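You operate a simulated robot arm through the tools that you are given. There is no shell and no other tool. Be economical: measure what you need, move in short steps, check, and stop when the job is done.

You run a simulated two-armed robot. Do the job below in one go: nothing can be reset, and whatever is moved stays where it is left.

JOB
Close the card drawer. Then put the date tile that expires first from the top of the long roller table on top of the teal pad. Then take the pool bucket that says "27" from the top of the long roller table and put it on the low shelf of the collar table. The order counts. Set down upright: pool bucket.

Only the result counts: the job must be done as asked and must still hold three seconds after the hand-in. Knocking over, shifting, dropping, spilling or breaking anything else fails it.

ROBOT AND FRAMES
Two 7-joint arms with two-finger parallel grippers on one trunk, on a base that drives. Base frame: it is fixed to the floor where the robot stands at the start and does not move with it; the origin is under the middle of the robot, x ahead of it, y to its left, z up. Lengths are in m, angles in degrees, forces in N, time in s.
The left shoulder is at the start at [0.07, 0.177, 0.97], the right one opposite. With the tool pointing down near the work surface each hand reaches from about 0.1 to 0.7 m from the robot's upright axis, wherever it stands, measured 20 degrees to its own side. Places, roughly: card drawer [0.7, -0.1, 0.6]; date tile [-4.25, 7.5, 0.5]; low shelf of the collar table [-2.3, 10.9, 0.3]; pool bucket [-5, 8.25, 0.5]; teal pad [-4.25, 7.75, 0.5]. Payload 3.43 kg a hand.
The tool frame of a hand sits at the grasp point between the pads (the TCP): z along the fingers, y along the line on which they close. The tips reach 0.03 m beyond it. The gripper opens to 0.094 m. The fingers are 0.028 m wide and 0.01 m thick; the gripper's body (0.05 by 0.096 m) begins 0.055 m behind the TCP.
Orientation is that of the tool frame in the base frame, as a unit quaternion [x, y, z, w]. With the fingers straight down and closing along the base's y, the tool's x points along the base's -x, its y along +y and its z along -z.

CONTROLS
- The arms move only by the tool move_arm. It takes "left_moves", "right_moves" or both (then of equal length, played together; a hand with none holds still); each is a list of rows, each a list of 7 numbers: the shift along the base's x, y, z in m, then the turn, a rotation vector about the base's x, y, z in degrees, then the gripper command, from -1 (fully open) to 1 (shut), values between in proportion. In form: [[dx, dy, dz, rx, ry, rz, jaw], ...]. A call has 1 to 12 rows; each row shifts and turns the commanded pose from where the row before left it. Rows are played at 5 a second. More than 0.05 m and 8.6 degrees between two rows, or a gripper value outside its range, and nothing of the call is played. A pose out of reach is approached as far as the arm can. The call stops where the force on the tool passes 40 N (or 10 N more than at its start, if that is more) or the arm is blocked; 0.2 s more then pass. Each finger travels about 0.153 m/s and halts on what it meets, pressing with about 36 N; the grip force reading is that of the motor and also rises with nothing between the fingers. The clock runs only during rows and for 0.2 s after the last one: add rows that do not move to give the fingers time. The reply holds the time, the measured pose of the TCP, the force on the tool along the base axes, the opening and the grip force, in the units named above and with some noise, with the torque about the TCP (base axes, N m) and any sound that the robot's microphone picked up.
- Cameras (640 x 400 px; columns grow to the right, rows downward): "scene" is now at [0.1125, -0.0187, 1.2726]; the picture's right is [-0.30, -0.95, -0.00], its down [-0.74, 0.23, -0.63] and it looks along [0.60, -0.19, -0.78] (base axes); focal length 252 px, centre (320, 200). "left" rides on the left gripper at [0.076, -0.014, -0.103] in its tool frame; the picture's right is [0.18, 0.98, 0.00], its down [-0.75, 0.14, -0.64] and it looks along [-0.63, 0.12, 0.77] (tool axes); focal length 243 px, centre (320, 200). "right" rides on the right gripper at [0.076, 0.014, -0.103] in its tool frame; the picture's right is [-0.18, 0.98, 0.00], its down [-0.75, -0.14, -0.64] and it looks along [-0.63, -0.12, 0.77] (tool axes); focal length 243 px, centre (320, 200). There is no depth. A picture from a camera that has moved, and an enlarged one, comes with that camera's place and axes in the base frame and with its lens. The place of the scene camera against the robot may be out by one fixed shift of up to 0.018 m in any direction.
- get_image(camera): a new picture of that camera. It takes no simulated time.
- slide_trunk(by): slides the trunk up (or, below 0, down) by that many m; the arms and the scene camera ride with it, the base frame stays. It gives what a move gives, with no picture.
- roll_base(legs): drives the robot by 1 to 6 legs, each [ahead, turn to the left] in m and degrees, along the robot's own axes; the way and the turn of a leg run together, so that a leg with both is an arc; at most 1.5 m and 180 degrees a leg. The arms and the cameras ride along, it lands a little off, and it stops where it bumps. It gives what a move gives.
- turn_head(pan, tilt): turns the head with the scene camera to pan (to the left, within 86 degrees either way) and tilt (down, from -29 to 69), counted from straight ahead of the robot. It gives what a move gives.
- close_up(camera, box): a new picture of the part [left, top, right, bottom] of that camera's present view, enlarged. It takes no simulated time.
- job_done(): hands the job in; it is judged then, once.

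Work in short steps. Places have to be worked out from the pictures, the camera data and where the tool is seen: move nearer, look again, correct. Check each grasp and each placing, and mend what went wrong. You have 165 turns and 138 pictures in all, those below and enlarged ones among them. Open the grippers and draw the arms clear of the work before you hand the job in, unless the task says otherwise.

The tools are called after "Emit:" as name(argument=value, ...) on one line, values as JSON. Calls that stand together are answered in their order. move_arm: Moves the arms, as the interface text tells. Its arguments: {"type":"object","properties":{"left_moves":{"type":"array"},"right_moves":{"type":"array"}},"required":[]} The other tools are called the same way: slide_trunk (by) slides the trunk up or down; roll_base (legs) drives the base; turn_head (pan, tilt) turns the head that bears the scene camera; get_image (camera) takes a picture; close_up (camera, box) takes an enlarged picture of a part of a camera's view; job_done () hands the job in.

At the start:

```text
clock: 0.0
left_eef_pos: [0.515, 0.1042, 0.9048]
left_tcp_rot: [0.0, 1.0, -0.001, 0.001]
left_wrist_force: [0.5, 0.3, 0.1]
left_wrist_torque: [0.01, -0.02, 0.01]
left_finger_gap: 0.0942
left_grasp_force: 0.0
right_eef_pos: [0.3752, -0.1983, 0.8994]
right_tcp_rot: [-0.001, 1.0, 0.0, 0.0]
right_wrist_force: [-0.1, 0.3, 0.0]
right_wrist_torque: [0.02, 0.02, 0.01]
right_finger_gap: 0.0938
right_grasp_force: 0.1
trunk travel left (down, up): [-0.55, 0.29]
robot x, y, heading: [0.0002, 0.0015, -0.0]
head pan, tilt: [-17.3, 51.0]
```

scene: 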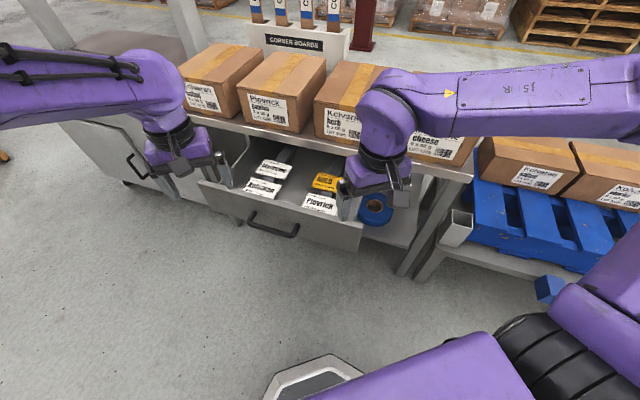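
right: 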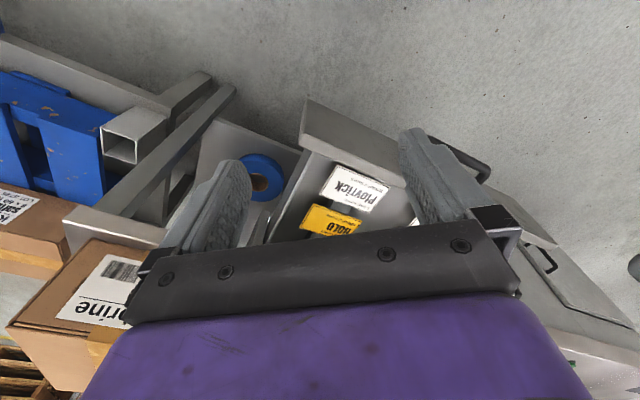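
left: 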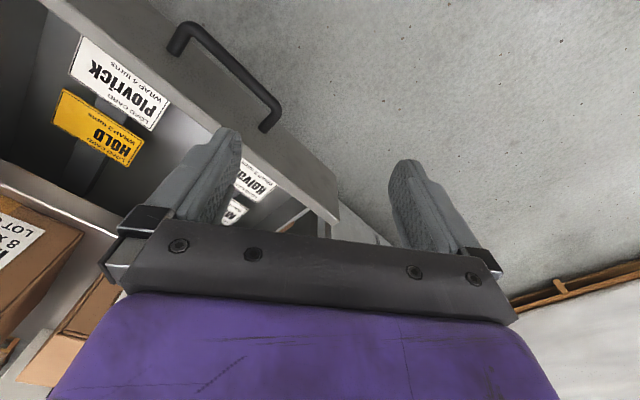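

The drawer's front faces about 37° left of me, with its handle near [0.53, -0.01, 0.67]. I turn the left gripper to match and close it, backing off a little.

Emit:
move_arm(left_moves=[[-0.01, 0.01, -0.02, 0, 0, -7.4, 1], [-0.01, 0.01, -0.02, 0, 0, -7.4, 1], [-0.01, 0.01, -0.02, 0, 0, -7.4, 1], [0, 0, -0.02, 0, 0, -7.4, 1], [0, 0, -0.02, 0, 0, -7.4, 1]])

Emit:
get_image(camera="left")

Emit:
get_image(camera="scene")

```text
clock: 1.2
left_eef_pos: [0.4876, 0.1309, 0.8049]
left_tcp_rot: [0.319, 0.948, 0.0, 0.001]
left_wrist_force: [0.1, -0.2, 0.3]
left_wrist_torque: [-0.03, -0.02, 0.01]
left_finger_gap: 0.0002
left_grasp_force: 33.0
right_eef_pos: [0.3753, -0.1975, 0.8979]
right_tcp_rot: [0.0, 1.0, -0.001, 0.0]
right_wrist_force: [-0.2, 0.0, -0.2]
right_wrist_torque: [0.01, -0.03, -0.02]
right_finger_gap: 0.0941
right_grasp_force: 0.0
trunk travel left (down, up): [-0.55, 0.29]
robot x, y, heading: [0.0008, 0.001, -0.1]
head pan, tilt: [-17.3, 51.0]
```

```text
134 pictures are left
camera left: at [0.4168, 0.1664, 0.9074], right [0.45, 0.89, 0.0], down [0.69, -0.34, 0.64], along [0.58, -0.29, -0.77], focal length 243 px, centre (320, 200)
```

left: 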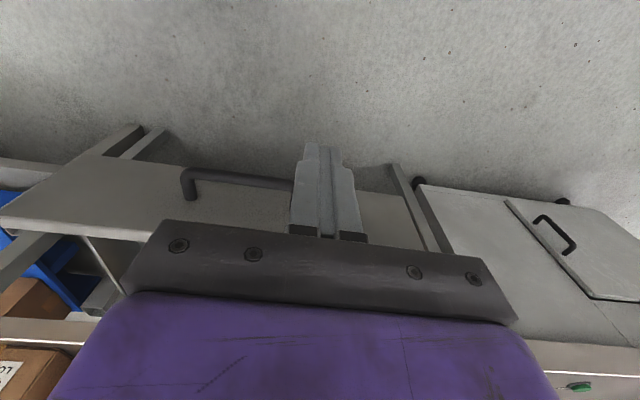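

```text
133 pictures are left
camera scene: at [0.1129, -0.0186, 1.2726], right [-0.3, -0.95, 0.0], down [-0.74, 0.23, -0.63], along [0.6, -0.19, -0.78], focal length 252 px, centre (320, 200)
```

scene: 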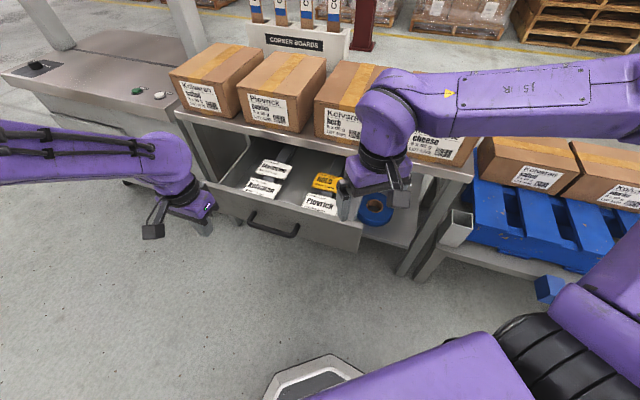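

The gripper is lined up with the drawer, and the handle's centre is near [0.56, -0.013, 0.64]. I slide along to face its middle and go down to handle height, staying in front of it.

Emit:
move_arm(left_moves=[[-0.022, -0.028, -0.04, 0, 0, 0, 1], [-0.021, -0.027, -0.04, 0, 0, 0, 1], [0, 0, -0.04, 0, 0, 0, 1], [0, 0, -0.045, 0, 0, 0, 1], [0.02, -0.015, 0, 0, 0, 0, 1], [0.02, -0.015, 0, 0, 0, 0, 1]])

Emit:
get_image(camera="left")

Emit:
get_image(camera="scene")

```text
refused: row 1 steps farther than a row can; nothing moved
```

```text
132 pictures are left
camera left: at [0.4168, 0.1664, 0.9074], right [0.45, 0.89, 0.0], down [0.69, -0.34, 0.64], along [0.58, -0.29, -0.77], focal length 243 px, centre (320, 200)
```

left: 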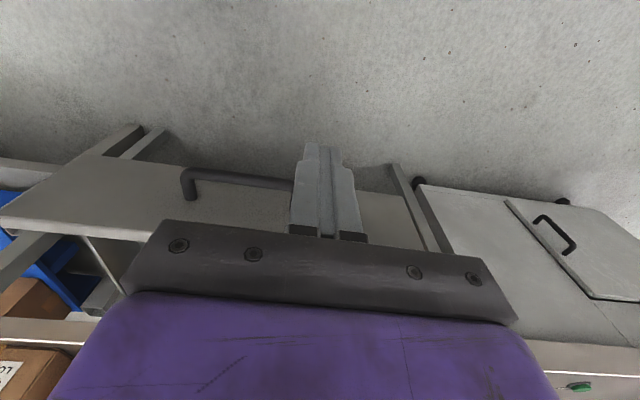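

```text
131 pictures are left
camera scene: at [0.1129, -0.0186, 1.2726], right [-0.3, -0.95, 0.0], down [-0.74, 0.23, -0.63], along [0.6, -0.19, -0.78], focal length 252 px, centre (320, 200)
```

scene: 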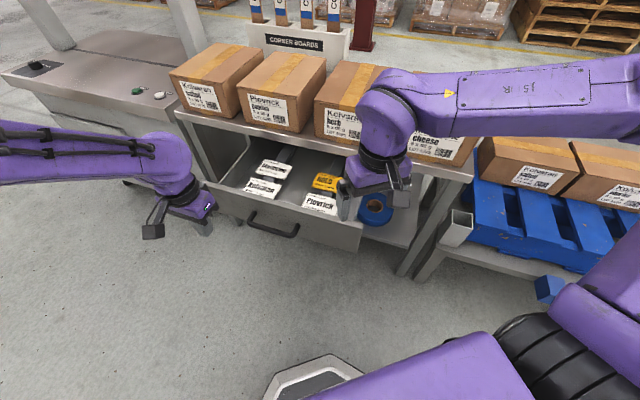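

The first row's step was over 0.05 m, so nothing moved. I repeat the move with smaller steps.

Emit:
move_arm(left_moves=[[-0.022, -0.028, -0.02, 0, 0, 0, 1], [-0.021, -0.027, -0.02, 0, 0, 0, 1], [0, 0, -0.04, 0, 0, 0, 1], [0, 0, -0.04, 0, 0, 0, 1], [0, 0, -0.045, 0, 0, 0, 1], [0.02, -0.015, 0, 0, 0, 0, 1], [0.02, -0.015, 0, 0, 0, 0, 1]])

Emit:
get_image(camera="scene")

```text
clock: 2.8
left_eef_pos: [0.4844, 0.0456, 0.6372]
left_tcp_rot: [0.318, 0.948, 0.0, 0.0]
left_wrist_force: [0.2, 0.1, -0.1]
left_wrist_torque: [-0.04, 0.0, -0.01]
left_finger_gap: 0.0
left_grasp_force: 33.2
right_eef_pos: [0.3766, -0.1985, 0.8979]
right_tcp_rot: [-0.001, 1.0, 0.0, 0.0]
right_wrist_force: [0.3, 0.0, -0.3]
right_wrist_torque: [-0.03, 0.0, 0.0]
right_finger_gap: 0.094
right_grasp_force: 0.1
trunk travel left (down, up): [-0.55, 0.29]
robot x, y, heading: [-0.0022, -0.0004, -0.2]
head pan, tilt: [-17.3, 51.0]
```

```text
130 pictures are left
camera scene: at [0.1133, -0.0191, 1.2725], right [-0.3, -0.95, 0.0], down [-0.74, 0.23, -0.63], along [0.6, -0.19, -0.78], focal length 252 px, centre (320, 200)
```

scene: 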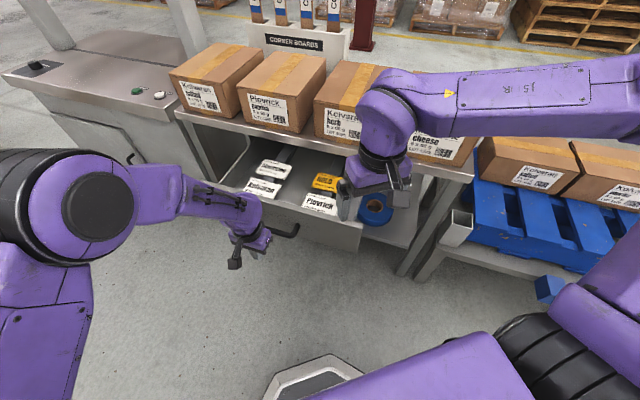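

The left hand is in front of the handle's middle. I move the right hand aside for room and push with the left along [0.79, -0.61].

Emit:
move_arm(left_moves=[[0, 0, 0, 0, 0, 0, 1], [0, 0, 0, 0, 0, 0, 1], [0.024, -0.0185, 0, 0, 0, 0, 1], [0.024, -0.0185, 0, 0, 0, 0, 1], [0.024, -0.0185, 0, 0, 0, 0, 1], [0.024, -0.0185, 0, 0, 0, 0, 1], [0.024, -0.0185, 0, 0, 0, 0, 1]], right_moves=[[0, -0.04, 0.02, 0, 0, 0, -1], [-0.02, -0.04, 0.02, 0, 0, 0, -1], [-0.02, -0.04, 0, 0, 0, 0, -1], [-0.02, -0.04, 0, 0, 0, 0, -1], [0, 0, 0, 0, 0, 0, -1], [0, 0, 0, 0, 0, 0, -1], [0, 0, 0, 0, 0, 0, -1]])

Emit:
get_image(camera="scene")

```text
clock: 4.4
left_eef_pos: [0.6039, -0.0457, 0.6364]
left_tcp_rot: [0.318, 0.948, 0.0, -0.001]
left_wrist_force: [0.3, 0.0, 0.1]
left_wrist_torque: [-0.01, -0.01, -0.03]
left_finger_gap: 0.0001
left_grasp_force: 32.8
right_eef_pos: [0.3302, -0.2879, 0.9222]
right_tcp_rot: [0.001, 1.0, 0.0, 0.0]
right_wrist_force: [-0.5, 0.0, -0.7]
right_wrist_torque: [-0.03, 0.01, 0.01]
right_finger_gap: 0.094
right_grasp_force: 0.0
right hand out of reach, approached as far as the arm can: row 3, 4
trunk travel left (down, up): [-0.55, 0.29]
robot x, y, heading: [-0.0012, -0.0014, -0.1]
head pan, tilt: [-17.3, 51.0]
```

```text
129 pictures are left
camera scene: at [0.1135, -0.0196, 1.2726], right [-0.3, -0.95, 0.0], down [-0.74, 0.23, -0.63], along [0.6, -0.19, -0.78], focal length 252 px, centre (320, 200)
```

scene: 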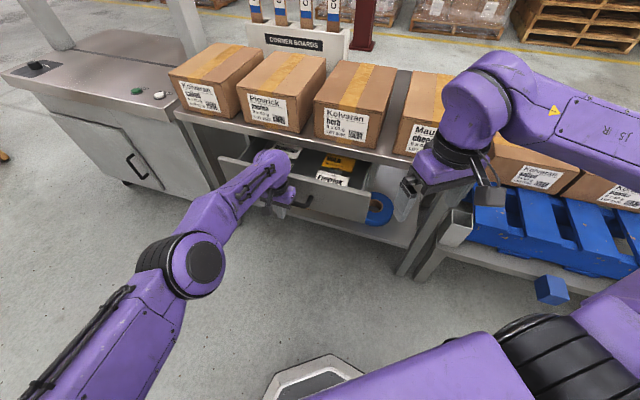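

The drawer is sliding in, with perhaps 0.1 m left. I keep pushing.

Emit:
move_arm(left_moves=[[0.02, -0.0155, 0, 0, 0, 0, 1], [0.02, -0.0155, 0, 0, 0, 0, 1], [0.016, -0.012, 0, 0, 0, 0, 1], [0.016, -0.012, 0, 0, 0, 0, 1]])

Emit:
get_image(camera="scene")

Emit:
get_image(camera="left")

```text
clock: 5.4
left_eef_pos: [0.6021, -0.0522, 0.6368]
left_tcp_rot: [0.317, 0.949, -0.001, 0.001]
left_wrist_force: [0.0, 0.8, 0.4]
left_wrist_torque: [0.01, 0.0, 0.03]
left_finger_gap: 0.0002
left_grasp_force: 33.3
left hand out of reach, approached as far as the arm can: row 1, 2, 3, 4
right_eef_pos: [0.3293, -0.2877, 0.9234]
right_tcp_rot: [0.0, 1.0, 0.0, 0.0]
right_wrist_force: [0.0, 0.0, 0.3]
right_wrist_torque: [0.01, 0.0, 0.02]
right_finger_gap: 0.094
right_grasp_force: 0.0
trunk travel left (down, up): [-0.55, 0.29]
robot x, y, heading: [-0.003, -0.0003, 0.1]
head pan, tilt: [-17.3, 51.0]
```

```text
128 pictures are left
camera scene: at [0.1125, -0.0189, 1.2726], right [-0.3, -0.95, 0.0], down [-0.74, 0.23, -0.63], along [0.6, -0.19, -0.78], focal length 252 px, centre (320, 200)
```

scene: 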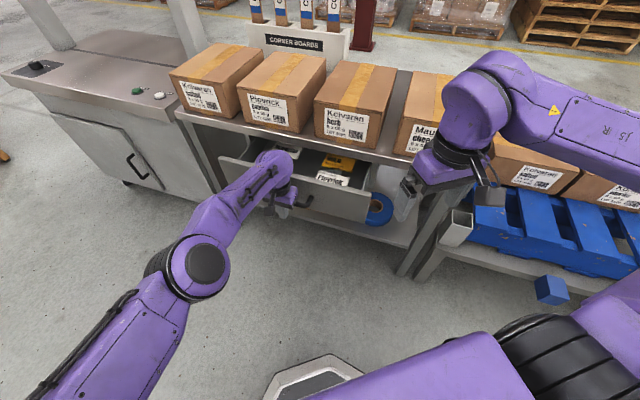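

```text
127 pictures are left
camera left: at [0.5321, -0.0168, 0.7388], right [0.44, 0.9, 0.0], down [0.69, -0.34, 0.64], along [0.58, -0.28, -0.77], focal length 243 px, centre (320, 200)
```

left: 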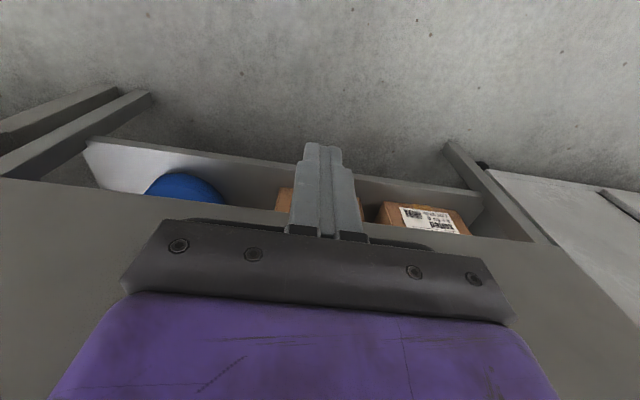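

The left arm ran out of reach with the drawer still partly open. I draw the hand back off the handle and drive 0.13 m ahead to push again.

Emit:
move_arm(left_moves=[[-0.03, 0.025, 0, 0, 0, 0, 1], [-0.035, 0.027, 0, 0, 0, 0, 1], [-0.035, 0.027, 0, 0, 0, 0, 1], [-0.035, 0.027, 0, 0, 0, 0, 1], [-0.035, 0.0, 0, 0, 0, 0, 1]], right_moves=[[-0.01, 0.02, 0.02, 0, 0, 0, -1], [-0.01, 0.02, 0.02, 0, 0, 0, -1], [0, 0, 0.02, 0, 0, 0, -1], [0, 0, 0.02, 0, 0, 0, -1], [0, 0, 0, 0, 0, 0, -1]])

Emit:
roll_base(legs=[[0.13, 0]])

Emit:
get_image(camera="scene")

```text
clock: 6.6
left_eef_pos: [0.4308, 0.0559, 0.6335]
left_tcp_rot: [0.317, 0.948, 0.001, 0.001]
left_wrist_force: [-0.2, 0.5, -0.7]
left_wrist_torque: [0.06, 0.0, 0.01]
left_finger_gap: 0.0
left_grasp_force: 33.1
right_eef_pos: [0.3073, -0.2498, 1.0006]
right_tcp_rot: [-0.001, 1.0, 0.001, 0.0]
right_wrist_force: [0.2, -0.1, 1.3]
right_wrist_torque: [0.01, -0.01, -0.02]
right_finger_gap: 0.0939
right_grasp_force: 0.1
trunk travel left (down, up): [-0.55, 0.29]
robot x, y, heading: [0.0004, -0.0021, 0.0]
head pan, tilt: [-17.3, 51.0]
```

```text
clock: 7.9
left_eef_pos: [0.5587, 0.0577, 0.6324]
left_tcp_rot: [0.315, 0.949, 0.0, 0.0]
left_wrist_force: [0.1, 0.7, -0.4]
left_wrist_torque: [0.02, 0.01, -0.01]
left_finger_gap: 0.0
left_grasp_force: 32.6
right_eef_pos: [0.4359, -0.2486, 0.9988]
right_tcp_rot: [-0.002, 1.0, 0.0, -0.001]
right_wrist_force: [0.1, -0.2, 0.0]
right_wrist_torque: [0.0, 0.03, -0.01]
right_finger_gap: 0.0941
right_grasp_force: 0.0
trunk travel left (down, up): [-0.55, 0.29]
robot x, y, heading: [0.1299, 0.0, 0.1]
head pan, tilt: [-17.3, 51.0]
```

```text
126 pictures are left
camera scene: at [0.2407, -0.0183, 1.2725], right [-0.29, -0.96, 0.0], down [-0.74, 0.23, -0.63], along [0.6, -0.19, -0.78], focal length 252 px, centre (320, 200)
```

scene: 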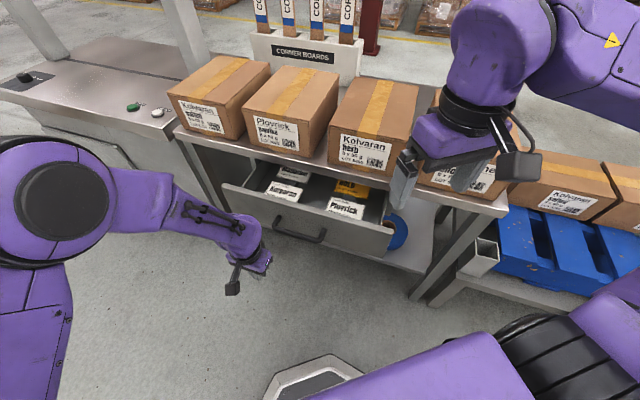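

The handle's middle is now near [0.62, -0.08]. I shift 0.07 m along the front to face it and push again.

Emit:
move_arm(left_moves=[[-0.022, -0.028, 0, 0, 0, 0, 1], [-0.021, -0.027, 0, 0, 0, 0, 1], [0.032, -0.025, 0.005, 0, 0, 0, 1], [0.032, -0.025, 0, 0, 0, 0, 1], [0.024, -0.0185, 0, 0, 0, 0, 1], [0.024, -0.0185, 0, 0, 0, 0, 1], [0.016, -0.0125, 0, 0, 0, 0, 1], [0.016, -0.0125, 0, 0, 0, 0, 1]])

Emit:
get_image(camera="scene")

```text
clock: 9.7
left_eef_pos: [0.6604, -0.1108, 0.6376]
left_tcp_rot: [0.316, 0.949, 0.0, 0.0]
left_wrist_force: [0.7, -0.4, -0.2]
left_wrist_torque: [0.0, -0.01, -0.01]
left_finger_gap: 0.0002
left_grasp_force: 32.9
right_eef_pos: [0.4358, -0.2484, 1.0]
right_tcp_rot: [-0.002, 1.0, 0.0, 0.0]
right_wrist_force: [-0.3, -0.3, -0.8]
right_wrist_torque: [-0.02, 0.01, 0.02]
right_finger_gap: 0.0938
right_grasp_force: 0.0
trunk travel left (down, up): [-0.55, 0.29]
robot x, y, heading: [0.1292, 0.0007, 0.4]
head pan, tilt: [-17.3, 51.0]
```

```text
125 pictures are left
camera scene: at [0.2404, -0.0187, 1.2726], right [-0.29, -0.96, 0.0], down [-0.74, 0.23, -0.63], along [0.6, -0.19, -0.78], focal length 252 px, centre (320, 200)
```

scene: 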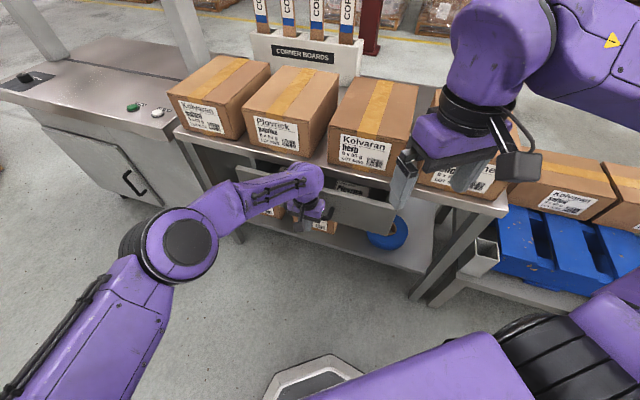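

Still a few centimetres open. I push on until it stops.

Emit:
move_arm(left_moves=[[0.016, -0.0125, 0, 0, 0, 0, 1], [0.016, -0.0125, 0, 0, 0, 0, 1], [0.012, -0.0093, 0, 0, 0, 0, 1], [0.012, -0.0093, 0, 0, 0, 0, 1], [0.012, -0.0093, 0, 0, 0, 0, 1]])

Emit:
get_image(camera="scene")

```text
clock: 10.9
left_eef_pos: [0.6757, -0.1196, 0.6384]
left_tcp_rot: [0.315, 0.949, 0.0, 0.0]
left_wrist_force: [-0.3, -0.1, -0.1]
left_wrist_torque: [-0.01, 0.01, 0.0]
left_finger_gap: 0.0002
left_grasp_force: 33.3
left hand out of reach, approached as far as the arm can: row 2, 3, 4, 5
right_eef_pos: [0.4358, -0.2479, 1.0]
right_tcp_rot: [-0.002, 1.0, 0.0, 0.001]
right_wrist_force: [0.1, -0.8, -0.4]
right_wrist_torque: [0.02, -0.01, 0.03]
right_finger_gap: 0.094
right_grasp_force: 0.1
trunk travel left (down, up): [-0.55, 0.29]
robot x, y, heading: [0.1313, 0.0022, 0.3]
head pan, tilt: [-17.3, 51.0]
```

```text
124 pictures are left
camera scene: at [0.2398, -0.0184, 1.2726], right [-0.29, -0.96, 0.0], down [-0.74, 0.23, -0.63], along [0.6, -0.19, -0.78], focal length 252 px, centre (320, 200)
```

scene: 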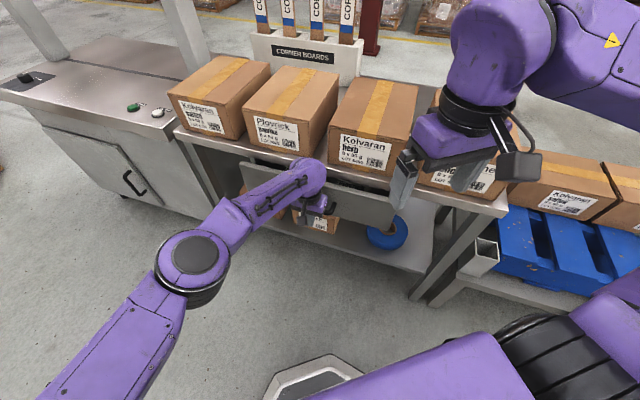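

Out of reach again, with 2–4 cm to go. I back off, drive 0.1 m ahead and look.

Emit:
move_arm(left_moves=[[-0.035, 0.027, 0, 0, 0, 0, 1], [-0.035, 0.027, 0, 0, 0, 0, 1], [-0.04, 0, 0, 0, 0, 0, 1], [-0.04, 0, 0, 0, 0, 0, 1]], right_moves=[[-0.02, 0.02, 0, 0, 0, 0, -1], [-0.02, 0.02, 0, 0, 0, 0, -1], [-0.02, 0, 0, 0, 0, 0, -1], [-0.02, 0, 0, 0, 0, 0, -1]])

Emit:
roll_base(legs=[[0.1, 0]])

Emit:
get_image(camera="scene")

```text
clock: 11.9
left_eef_pos: [0.5309, -0.0647, 0.6349]
left_tcp_rot: [0.31, 0.951, -0.001, -0.001]
left_wrist_force: [-0.4, 0.6, 0.1]
left_wrist_torque: [0.0, 0.0, -0.01]
left_finger_gap: 0.0003
left_grasp_force: 33.1
right_eef_pos: [0.356, -0.2072, 1.0039]
right_tcp_rot: [-0.002, 1.0, 0.0, 0.0]
right_wrist_force: [-1.2, -1.2, -0.3]
right_wrist_torque: [-0.01, -0.02, 0.05]
right_finger_gap: 0.0938
right_grasp_force: 0.0
trunk travel left (down, up): [-0.55, 0.29]
robot x, y, heading: [0.1271, -0.0016, 0.1]
head pan, tilt: [-17.3, 51.0]
```

```text
clock: 13.0
left_eef_pos: [0.6331, -0.0679, 0.6367]
left_tcp_rot: [0.313, 0.95, -0.002, 0.001]
left_wrist_force: [-0.3, 1.3, -0.4]
left_wrist_torque: [0.02, 0.02, -0.01]
left_finger_gap: 0.0
left_grasp_force: 33.0
right_eef_pos: [0.4594, -0.2076, 1.0029]
right_tcp_rot: [-0.001, 1.0, 0.0, 0.0]
right_wrist_force: [1.0, -0.9, -0.5]
right_wrist_torque: [-0.02, 0.03, -0.02]
right_finger_gap: 0.094
right_grasp_force: 0.1
trunk travel left (down, up): [-0.55, 0.29]
robot x, y, heading: [0.227, -0.0007, -0.1]
head pan, tilt: [-17.3, 51.0]
```

```text
123 pictures are left
camera scene: at [0.3424, -0.0184, 1.2725], right [-0.3, -0.95, 0.0], down [-0.74, 0.23, -0.63], along [0.6, -0.19, -0.78], focal length 252 px, centre (320, 200)
```

scene: 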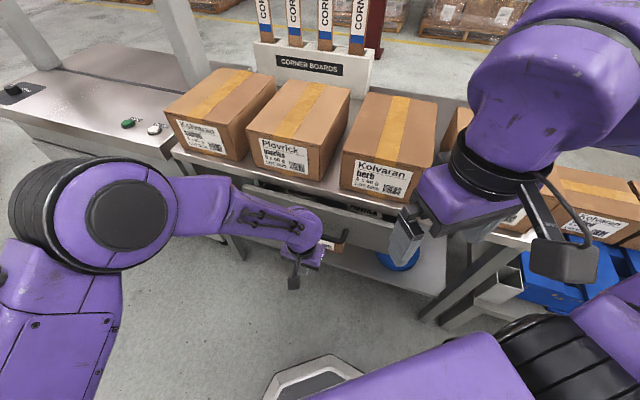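

The fingers are about 0.065 m short of the handle. I push until the drawer stops.

Emit:
move_arm(left_moves=[[0.02, -0.028, 0, 0, 0, 0, 1], [0.024, -0.0185, 0, 0, 0, 0, 1], [0.016, -0.0125, 0, 0, 0, 0, 1], [0.012, -0.0093, 0, 0, 0, 0, 1], [0.01, -0.0077, 0, 0, 0, 0, 1], [0.01, -0.0077, 0, 0, 0, 0, 1], [0.01, -0.0077, 0, 0, 0, 0, 1], [0.01, -0.0077, 0, 0, 0, 0, 1]])

Emit:
get_image(camera="scene")

```text
clock: 13.9
left_eef_pos: [0.6937, -0.1293, 0.6357]
left_tcp_rot: [0.314, 0.949, 0.0, -0.004]
left_wrist_force: [-9.9, 8.7, 7.2]
left_wrist_torque: [-0.13, -0.35, 0.22]
left_finger_gap: 0.0
left_grasp_force: 32.8
right_eef_pos: [0.4586, -0.206, 1.0035]
right_tcp_rot: [-0.001, 1.0, -0.001, 0.0]
right_wrist_force: [-0.5, 0.0, 1.1]
right_wrist_torque: [0.03, 0.04, -0.03]
right_finger_gap: 0.0937
right_grasp_force: 0.1
trunk travel left (down, up): [-0.55, 0.29]
robot x, y, heading: [0.2298, 0.0036, 0.2]
head pan, tilt: [-17.3, 51.0]
stopped in row 4 (left hand): the force on the tool passed its limit at 50 N (the readings are from after the stop); the commanded pose is now the measured one
```

```text
122 pictures are left
camera scene: at [0.3408, -0.0178, 1.2728], right [-0.29, -0.96, 0.0], down [-0.74, 0.23, -0.63], along [0.6, -0.19, -0.78], focal length 252 px, centre (320, 200)
```

scene: 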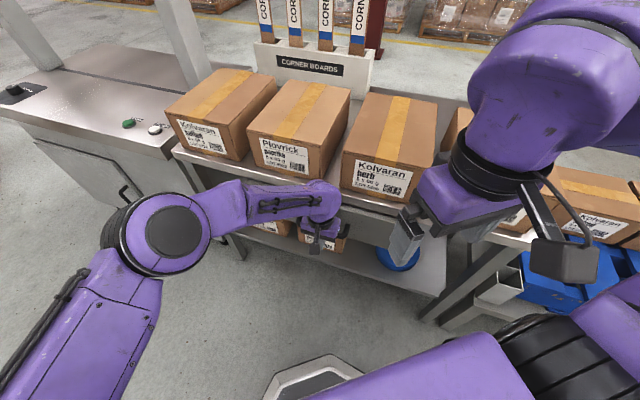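

It met 50 N: either the end stop or the force of the hit. I push again slowly to check.

Emit:
move_arm(left_moves=[[0.004, -0.003, 0, 0, 0, 0, 1], [0.004, -0.003, 0, 0, 0, 0, 1], [0.004, -0.003, 0, 0, 0, 0, 1], [0.004, -0.003, 0, 0, 0, 0, 1], [0.004, -0.003, 0, 0, 0, 0, 1]])

Emit:
close_up(camera="scene", box=[200, 120, 480, 300])

Emit:
get_image(camera="left")

```text
clock: 14.4
left_eef_pos: [0.6936, -0.1294, 0.6344]
left_tcp_rot: [0.317, 0.948, 0.003, -0.009]
left_wrist_force: [-17.8, 17.2, 10.3]
left_wrist_torque: [-0.42, -0.51, 0.29]
left_finger_gap: 0.0001
left_grasp_force: 33.0
right_eef_pos: [0.4567, -0.2054, 1.0034]
right_tcp_rot: [-0.003, 1.0, -0.001, 0.003]
right_wrist_force: [-0.1, -0.1, -0.1]
right_wrist_torque: [0.0, 0.0, 0.03]
right_finger_gap: 0.0939
right_grasp_force: 0.1
trunk travel left (down, up): [-0.55, 0.29]
robot x, y, heading: [0.2228, 0.0023, 0.2]
head pan, tilt: [-17.3, 51.0]
stopped in row 2 (left hand): the force on the tool passed its limit at 48 N (the readings are from after the stop); the commanded pose is now the measured one
```

```text
2.22 times, centred on (340, 210) of scene
camera zoom: at [0.3378, -0.0164, 1.2732], right [-0.29, -0.96, 0.0], down [-0.74, 0.23, -0.63], along [0.6, -0.18, -0.78], focal length 560 px, centre (276, 178)
```

zoom: 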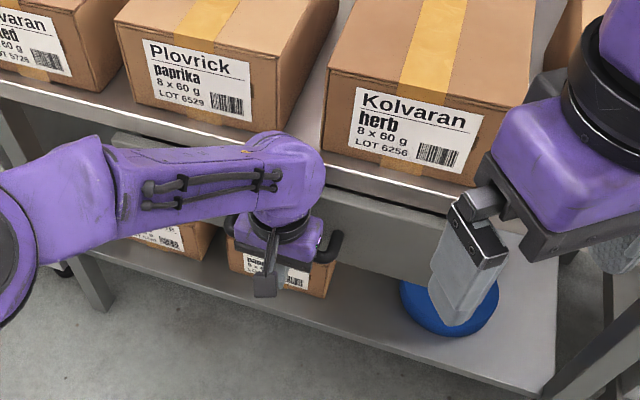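

```text
120 pictures are left
camera left: at [0.6252, -0.0955, 0.7385], right [0.44, 0.9, 0.0], down [0.7, -0.35, 0.63], along [0.56, -0.27, -0.78], focal length 243 px, centre (320, 200)
```

left: 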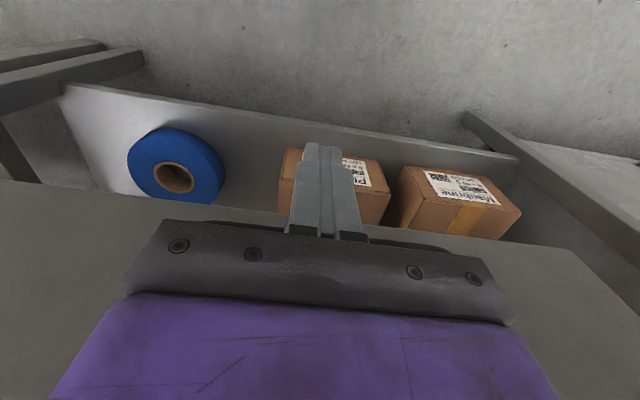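

Blocked firmly at the same place. I draw the hand back to see whether the front is flush, and that no box was touched.

Emit:
move_arm(left_moves=[[-0.035, 0.027, 0, 0, 0, 0, 1], [-0.035, 0.027, 0, 0, 0, 0, 1], [-0.04, 0.02, 0, 0, 0, 0, 1], [-0.04, 0.02, 0, 0, 0, 0, 1], [-0.04, 0.02, 0.02, 0, 0, 0, 1]], right_moves=[[-0.02, 0, 0, 0, 0, 0, -1], [-0.02, 0, 0, 0, 0, 0, -1], [-0.02, 0, 0, 0, 0, 0, -1], [-0.02, 0, 0, 0, 0, 0, -1], [0, 0, 0, 0, 0, 0, -1]])

Emit:
close_up(camera="scene", box=[150, 50, 470, 250])

Emit:
get_image(camera="left")

```text
clock: 15.7
left_eef_pos: [0.4493, -0.0124, 0.6195]
left_tcp_rot: [0.299, 0.948, -0.038, -0.103]
left_wrist_force: [-0.6, -0.4, 0.4]
left_wrist_torque: [0.03, -0.01, -0.02]
left_finger_gap: 0.0001
left_grasp_force: 33.0
right_eef_pos: [0.3851, -0.2038, 1.0155]
right_tcp_rot: [-0.002, 1.0, -0.001, 0.0]
right_wrist_force: [0.5, 0.4, 0.8]
right_wrist_torque: [0.02, -0.01, 0.0]
right_finger_gap: 0.0937
right_grasp_force: 0.1
right hand out of reach, approached as far as the arm can: row 3, 4
trunk travel left (down, up): [-0.55, 0.29]
robot x, y, heading: [0.2285, 0.0005, 0.4]
head pan, tilt: [-17.3, 51.0]
stopped in row 5 (left hand): the arm was blocked; the commanded pose is now the measured one
```

```text
2.00 times, centred on (310, 150) of scene
camera zoom: at [0.3412, -0.0177, 1.2726], right [-0.29, -0.96, 0.0], down [-0.74, 0.23, -0.63], along [0.6, -0.18, -0.78], focal length 504 px, centre (340, 300)
```

zoom: 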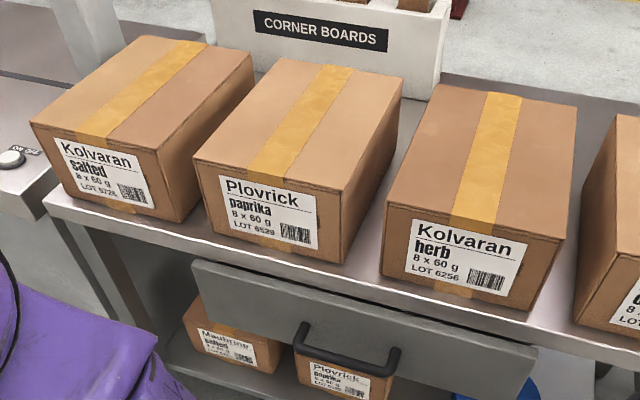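

```text
118 pictures are left
camera left: at [0.4018, 0.0211, 0.7349], right [0.4, 0.91, -0.1], down [0.82, -0.31, 0.48], along [0.4, -0.27, -0.87], focal length 243 px, centre (320, 200)
```

left: 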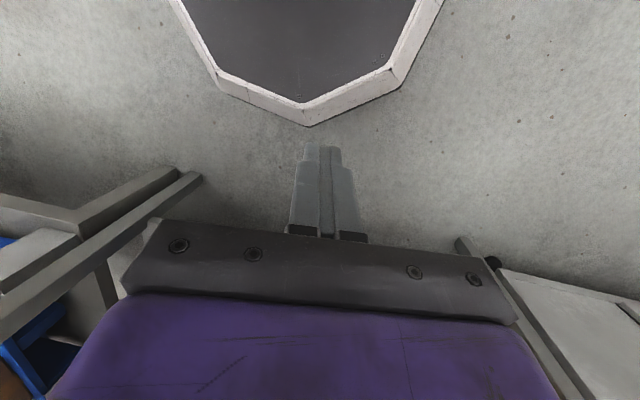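

The front looks roughly flush, but I want to be sure the hand wasn't stopped by the table edge. I look closer.

Emit:
close_up(camera="scene", box=[235, 160, 335, 222])

Emit:
close_up(camera="scene", box=[340, 190, 440, 252])

```text
6.40 times, centred on (285, 191) of scene
camera zoom: at [0.3412, -0.0177, 1.2726], right [-0.29, -0.96, 0.0], down [-0.74, 0.23, -0.63], along [0.6, -0.18, -0.78], focal length 1612 px, centre (544, 258)
```

zoom: 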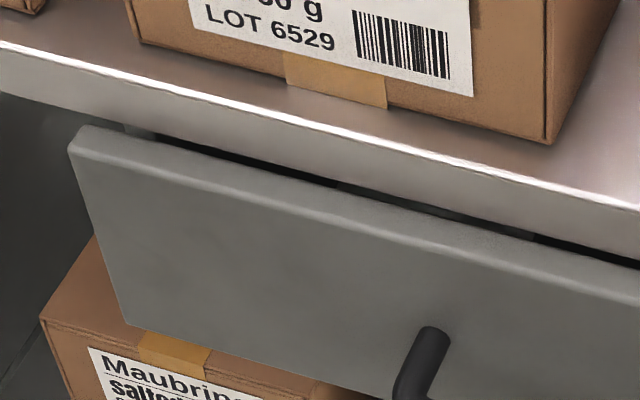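

```text
6.40 times, centred on (390, 221) of scene
camera zoom: at [0.3412, -0.0177, 1.2726], right [-0.29, -0.96, 0.0], down [-0.74, 0.23, -0.63], along [0.6, -0.18, -0.78], focal length 1612 px, centre (-128, 66)
```

zoom: 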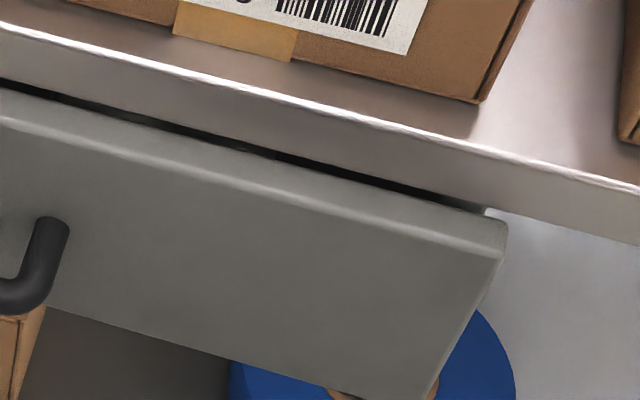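

The torque reading puts the contact on the fingers at handle height. A 48 N push on the handle didn't move it, so the drawer is at its end stop. I back away and lift the left hand.

Emit:
roll_base(legs=[[-0.25, 0]])

Emit:
move_arm(left_moves=[[0.04, 0, 0.02, 0, 0, 0, 0], [0.03, 0.03, 0.03, 0, 0, 0, 0], [0.0, 0.03, 0.04, 0, 0, 0, 0], [0, 0.03, 0.04, 0, 0, 0, 0], [0, 0, 0.04, 0, 0, 0, 0], [0, 0, 0.04, 0, 0, 0, 0]])

Emit:
turn_head(pan=80, tilt=15)

Emit:
get_image(camera="scene")

```text
clock: 17.5
left_eef_pos: [0.2008, -0.0137, 0.6221]
left_tcp_rot: [0.296, 0.949, -0.038, -0.101]
left_wrist_force: [-1.6, 0.3, 0.4]
left_wrist_torque: [-0.01, -0.02, -0.01]
left_finger_gap: 0.0
left_grasp_force: 32.8
right_eef_pos: [0.136, -0.2062, 1.0137]
right_tcp_rot: [-0.003, 1.0, 0.0, 0.001]
right_wrist_force: [0.3, 0.2, 0.6]
right_wrist_torque: [0.0, -0.04, -0.02]
right_finger_gap: 0.094
right_grasp_force: 0.1
trunk travel left (down, up): [-0.55, 0.29]
robot x, y, heading: [-0.0202, -0.0016, 0.2]
head pan, tilt: [-17.3, 51.0]
```

```text
refused: row 2 steps farther than a row can; nothing moved
```

```text
clock: 19.3
left_eef_pos: [0.2011, -0.0139, 0.6202]
left_tcp_rot: [0.296, 0.949, -0.039, -0.102]
left_wrist_force: [-0.2, -0.2, 0.2]
left_wrist_torque: [0.01, -0.02, -0.04]
left_finger_gap: 0.0
left_grasp_force: 33.0
right_eef_pos: [0.1369, -0.2068, 1.0147]
right_tcp_rot: [-0.003, 1.0, -0.001, 0.001]
right_wrist_force: [0.4, 0.1, -0.3]
right_wrist_torque: [0.01, -0.02, -0.02]
right_finger_gap: 0.0938
right_grasp_force: 0.0
trunk travel left (down, up): [-0.55, 0.29]
robot x, y, heading: [-0.0238, 0.0028, 0.3]
head pan, tilt: [80.0, 15.0]
```

```text
115 pictures are left
camera scene: at [0.0354, 0.0954, 1.3277], right [0.99, -0.17, 0.0], down [-0.04, -0.26, -0.97], along [0.16, 0.95, -0.26], focal length 252 px, centre (320, 200)
```

scene: 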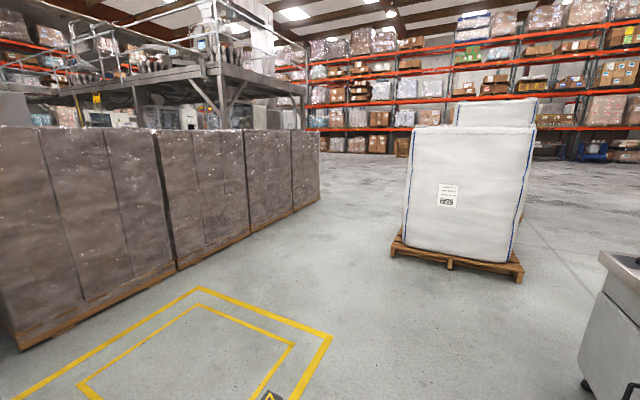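

I lift the left arm with smaller steps. Then I turn the base left to see the way to the far stations.

Emit:
move_arm(left_moves=[[0.04, 0, 0.02, 0, 0, 0, 0], [0.03, 0.02, 0.03, 0, 0, 0, 0], [0.0, 0.03, 0.035, 0, 0, 0, 0], [0, 0.03, 0.035, 0, 0, 0, 0], [0, 0.02, 0.04, 0, 0, 0, 0], [0, 0, 0.04, 0, 0, 0, 0]])

Emit:
roll_base(legs=[[0, 80]])

Emit:
turn_head(pan=45, tilt=15)

Emit:
get_image(camera="scene")

```text
clock: 20.7
left_eef_pos: [0.2701, 0.0876, 0.8211]
left_tcp_rot: [0.296, 0.949, -0.039, -0.102]
left_wrist_force: [-0.1, 0.7, -0.5]
left_wrist_torque: [-0.06, -0.02, 0.03]
left_finger_gap: 0.0469
left_grasp_force: 0.1
right_eef_pos: [0.1358, -0.2045, 1.0152]
right_tcp_rot: [-0.002, 1.0, 0.0, 0.001]
right_wrist_force: [-0.1, 0.3, 0.7]
right_wrist_torque: [0.0, -0.02, -0.01]
right_finger_gap: 0.0943
right_grasp_force: 0.0
trunk travel left (down, up): [-0.55, 0.29]
robot x, y, heading: [-0.0204, -0.001, 0.3]
head pan, tilt: [80.0, 15.0]
```

```text
clock: 24.5
left_eef_pos: [-0.0524, 0.3011, 0.8213]
left_tcp_rot: [-0.378, 0.919, -0.094, -0.054]
left_wrist_force: [-0.2, -0.2, 0.2]
left_wrist_torque: [-0.03, 0.02, -0.01]
left_finger_gap: 0.047
left_grasp_force: 0.0
right_eef_pos: [0.2092, 0.1155, 1.0155]
right_tcp_rot: [-0.64, 0.769, 0.0, 0.0]
right_wrist_force: [0.4, -0.6, 0.2]
right_wrist_torque: [0.01, 0.01, -0.02]
right_finger_gap: 0.0942
right_grasp_force: 0.1
trunk travel left (down, up): [-0.55, 0.29]
robot x, y, heading: [-0.0194, -0.0047, 79.9]
head pan, tilt: [80.0, 15.0]
```

```text
clock: 25.5
left_eef_pos: [-0.0528, 0.3021, 0.8222]
left_tcp_rot: [-0.378, 0.919, -0.094, -0.054]
left_wrist_force: [0.5, 0.8, 0.1]
left_wrist_torque: [-0.04, 0.0, -0.01]
left_finger_gap: 0.047
left_grasp_force: 0.0
right_eef_pos: [0.2093, 0.1147, 1.0156]
right_tcp_rot: [-0.64, 0.768, 0.0, 0.001]
right_wrist_force: [0.1, -0.6, 0.9]
right_wrist_torque: [0.03, -0.02, 0.0]
right_finger_gap: 0.0942
right_grasp_force: 0.2
trunk travel left (down, up): [-0.55, 0.29]
robot x, y, heading: [-0.023, -0.0027, 79.5]
head pan, tilt: [45.0, 15.0]
```

```text
114 pictures are left
camera scene: at [-0.0747, 0.1293, 1.3277], right [0.82, 0.57, 0.0], down [0.15, -0.21, -0.97], along [-0.55, 0.79, -0.26], focal length 252 px, centre (320, 200)
```

scene: 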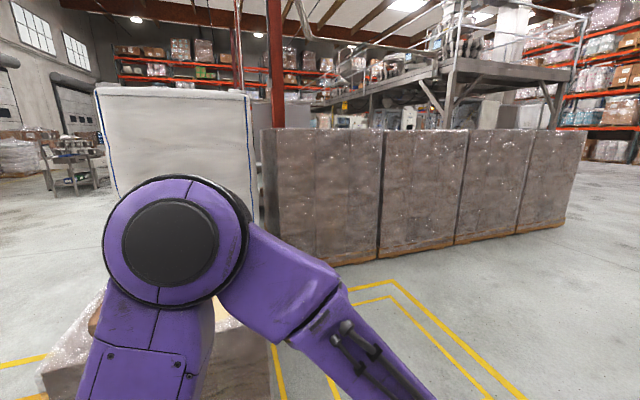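

Pallets block the straight way. I look both further left and straight ahead to choose a route.

Emit:
turn_head(pan=5, tilt=12)

Emit:
get_image(camera="scene")

Emit:
turn_head(pan=85, tilt=12)

Emit:
get_image(camera="scene")

```text
clock: 26.6
left_eef_pos: [-0.0522, 0.3023, 0.8218]
left_tcp_rot: [-0.377, 0.92, -0.094, -0.054]
left_wrist_force: [0.9, 0.6, -0.7]
left_wrist_torque: [0.02, -0.01, 0.02]
left_finger_gap: 0.0468
left_grasp_force: 0.0
right_eef_pos: [0.2094, 0.1142, 1.0155]
right_tcp_rot: [-0.64, 0.768, 0.0, 0.0]
right_wrist_force: [-0.1, 1.2, 1.5]
right_wrist_torque: [0.02, -0.01, 0.03]
right_finger_gap: 0.0938
right_grasp_force: 0.0
trunk travel left (down, up): [-0.55, 0.29]
robot x, y, heading: [-0.0217, 0.0006, 79.7]
head pan, tilt: [5.0, 12.0]
```

```text
113 pictures are left
camera scene: at [-0.0129, 0.1454, 1.3326], right [1.0, -0.09, 0.0], down [-0.02, -0.21, -0.98], along [0.09, 0.97, -0.21], focal length 252 px, centre (320, 200)
```

scene: 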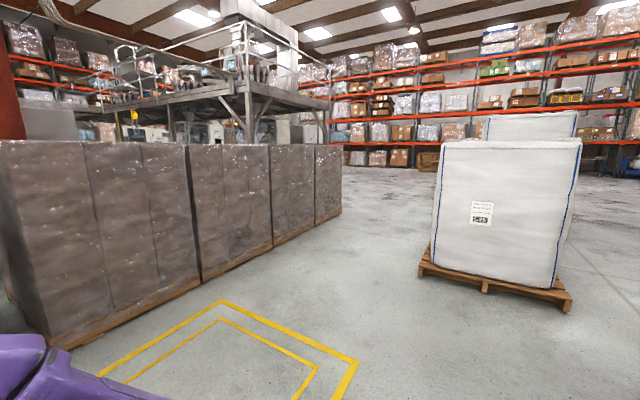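

```text
clock: 28.1
left_eef_pos: [-0.0522, 0.3025, 0.8227]
left_tcp_rot: [-0.377, 0.92, -0.094, -0.054]
left_wrist_force: [0.3, 0.1, 0.1]
left_wrist_torque: [-0.01, 0.01, 0.0]
left_finger_gap: 0.047
left_grasp_force: 0.0
right_eef_pos: [0.2091, 0.1158, 1.0149]
right_tcp_rot: [-0.64, 0.768, -0.001, 0.0]
right_wrist_force: [0.2, 0.3, -0.4]
right_wrist_torque: [-0.02, -0.01, 0.01]
right_finger_gap: 0.0938
right_grasp_force: 0.0
trunk travel left (down, up): [-0.55, 0.29]
robot x, y, heading: [-0.0254, -0.0004, 79.8]
head pan, tilt: [85.0, 12.0]
```

```text
112 pictures are left
camera scene: at [-0.1113, 0.0772, 1.3326], right [0.26, 0.96, 0.0], down [0.2, -0.06, -0.98], along [-0.94, 0.26, -0.21], focal length 252 px, centre (320, 200)
```

scene: 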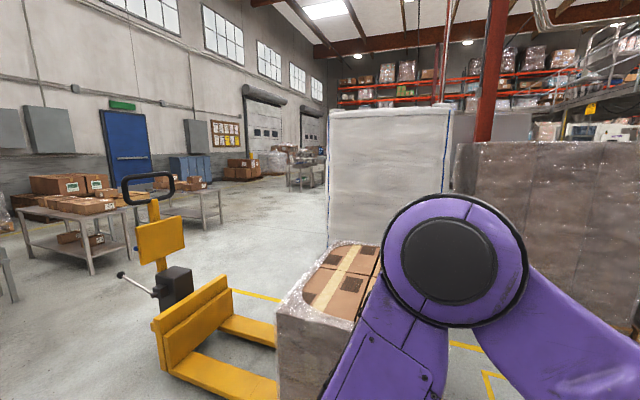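

The way past the right end of the pallet row is clear and about 1.8 m wide. I drive 3 m along heading 79° into that gap.

Emit:
roll_base(legs=[[1.5, -1], [1.5, 0]])

Emit:
turn_head(pan=15, tilt=12)

Emit:
get_image(camera="scene")

```text
clock: 42.5
left_eef_pos: [0.5818, 3.2224, 0.8228]
left_tcp_rot: [-0.361, 0.926, -0.094, -0.055]
left_wrist_force: [-0.2, 0.1, 0.5]
left_wrist_torque: [0.0, 0.02, 0.01]
left_finger_gap: 0.0469
left_grasp_force: 0.0
right_eef_pos: [0.836, 3.0257, 1.0146]
right_tcp_rot: [-0.626, 0.78, 0.0, 0.0]
right_wrist_force: [0.1, -0.6, 0.0]
right_wrist_torque: [-0.01, 0.02, 0.02]
right_finger_gap: 0.0942
right_grasp_force: 0.1
trunk travel left (down, up): [-0.55, 0.29]
robot x, y, heading: [0.6062, 2.9213, 77.5]
head pan, tilt: [85.0, 12.0]
```

```text
clock: 43.9
left_eef_pos: [0.5804, 3.2236, 0.8219]
left_tcp_rot: [-0.361, 0.926, -0.094, -0.056]
left_wrist_force: [-0.9, -0.1, -0.7]
left_wrist_torque: [0.0, 0.01, 0.0]
left_finger_gap: 0.0469
left_grasp_force: 0.1
right_eef_pos: [0.8364, 3.026, 1.0152]
right_tcp_rot: [-0.626, 0.78, 0.0, 0.001]
right_wrist_force: [0.9, 0.7, -0.4]
right_wrist_torque: [-0.01, 0.0, 0.0]
right_finger_gap: 0.0941
right_grasp_force: 0.1
trunk travel left (down, up): [-0.55, 0.29]
robot x, y, heading: [0.6038, 2.9191, 77.6]
head pan, tilt: [15.0, 12.0]
```

```text
111 pictures are left
camera scene: at [0.5985, 3.0644, 1.3326], right [1.0, 0.05, 0.0], down [0.01, -0.21, -0.98], along [-0.04, 0.98, -0.21], focal length 252 px, centre (320, 200)
```

scene: 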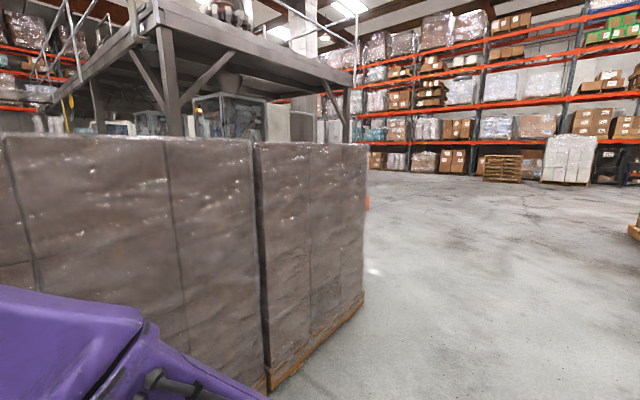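

Next the robot must clear the row's far end near [0.92, 5.18]. I drive parallel to the row, heading about 60°.

Emit:
roll_base(legs=[[0, -16], [1.4, 0], [1.2, 0], [0, 60]])

Emit:
turn_head(pan=20, tilt=12)

Emit:
get_image(camera="scene")

```text
clock: 60.2
left_eef_pos: [1.6521, 5.4238, 0.8221]
left_tcp_rot: [-0.677, 0.728, -0.107, -0.018]
left_wrist_force: [-1.1, -0.9, 0.1]
left_wrist_torque: [0.0, -0.02, -0.07]
left_finger_gap: 0.0468
left_grasp_force: 0.1
right_eef_pos: [1.9729, 5.4542, 1.0159]
right_tcp_rot: [0.869, -0.495, 0.0, -0.001]
right_wrist_force: [-0.5, 0.3, -0.4]
right_wrist_torque: [-0.03, -0.03, 0.03]
right_finger_gap: 0.0939
right_grasp_force: 0.0
trunk travel left (down, up): [-0.55, 0.29]
robot x, y, heading: [1.8748, 5.2164, 120.8]
head pan, tilt: [15.0, 12.0]
```

```text
clock: 60.9
left_eef_pos: [1.6527, 5.4229, 0.823]
left_tcp_rot: [-0.676, 0.729, -0.107, -0.018]
left_wrist_force: [0.1, -0.4, 0.4]
left_wrist_torque: [0.01, -0.06, 0.01]
left_finger_gap: 0.047
left_grasp_force: 0.0
right_eef_pos: [1.974, 5.4559, 1.0163]
right_tcp_rot: [0.869, -0.495, -0.001, 0.0]
right_wrist_force: [0.2, -0.6, -0.5]
right_wrist_torque: [0.01, -0.02, -0.01]
right_finger_gap: 0.0942
right_grasp_force: 0.0
trunk travel left (down, up): [-0.55, 0.29]
robot x, y, heading: [1.8738, 5.2134, 120.8]
head pan, tilt: [20.0, 12.0]
```

```text
110 pictures are left
camera scene: at [1.7685, 5.3224, 1.3326], right [0.63, 0.77, 0.0], down [0.16, -0.13, -0.98], along [-0.76, 0.62, -0.21], focal length 252 px, centre (320, 200)
```

scene: 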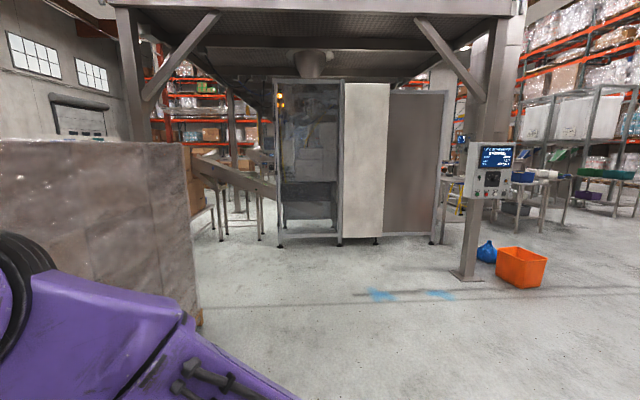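

The target lies behind the machine. I look to the right to see whether there's a way around that side, which would also lead to the collar table.

Emit:
turn_head(pan=-20, tilt=12)

Emit:
get_image(camera="scene")

Emit:
turn_head(pan=25, tilt=12)

Emit:
close_up(camera="scene", box=[160, 100, 360, 260])

```text
clock: 62.0
left_eef_pos: [1.6525, 5.4238, 0.8214]
left_tcp_rot: [-0.677, 0.728, -0.107, -0.018]
left_wrist_force: [0.0, -0.2, -0.1]
left_wrist_torque: [0.01, 0.02, 0.01]
left_finger_gap: 0.0472
left_grasp_force: 0.1
right_eef_pos: [1.9734, 5.4547, 1.0155]
right_tcp_rot: [0.869, -0.494, 0.0, 0.0]
right_wrist_force: [-0.1, 0.2, 0.3]
right_wrist_torque: [0.03, -0.02, -0.02]
right_finger_gap: 0.0942
right_grasp_force: 0.0
trunk travel left (down, up): [-0.55, 0.29]
robot x, y, heading: [1.8783, 5.2158, 120.8]
head pan, tilt: [-20.0, 12.0]
```

```text
109 pictures are left
camera scene: at [1.8232, 5.355, 1.3326], right [0.98, 0.19, 0.0], down [0.04, -0.2, -0.98], along [-0.18, 0.96, -0.21], focal length 252 px, centre (320, 200)
```

scene: 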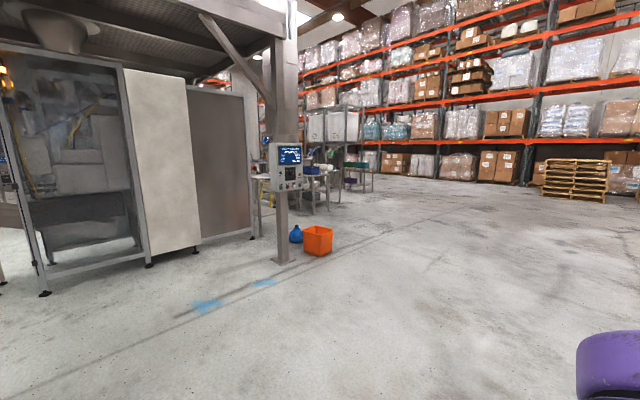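

```text
clock: 63.1
left_eef_pos: [1.6529, 5.422, 0.8239]
left_tcp_rot: [-0.676, 0.729, -0.107, -0.018]
left_wrist_force: [-0.1, 0.0, -0.3]
left_wrist_torque: [-0.01, -0.01, -0.03]
left_finger_gap: 0.047
left_grasp_force: 0.1
right_eef_pos: [1.9732, 5.4547, 1.0149]
right_tcp_rot: [0.869, -0.494, -0.001, 0.001]
right_wrist_force: [-0.2, 0.9, 0.4]
right_wrist_torque: [0.02, 0.01, 0.01]
right_finger_gap: 0.094
right_grasp_force: 0.1
trunk travel left (down, up): [-0.55, 0.29]
robot x, y, heading: [1.8752, 5.2153, 120.8]
head pan, tilt: [25.0, 12.0]
```

```text
2.50 times, centred on (260, 180) of scene
camera zoom: at [1.7637, 5.316, 1.3326], right [0.56, 0.83, 0.0], down [0.17, -0.12, -0.98], along [-0.81, 0.55, -0.21], focal length 630 px, centre (470, 250)
```

zoom: 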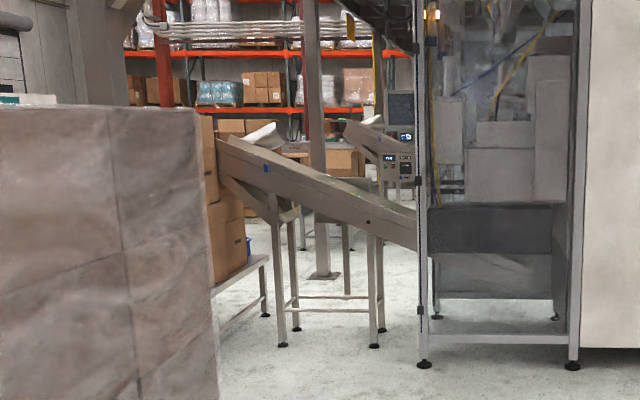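

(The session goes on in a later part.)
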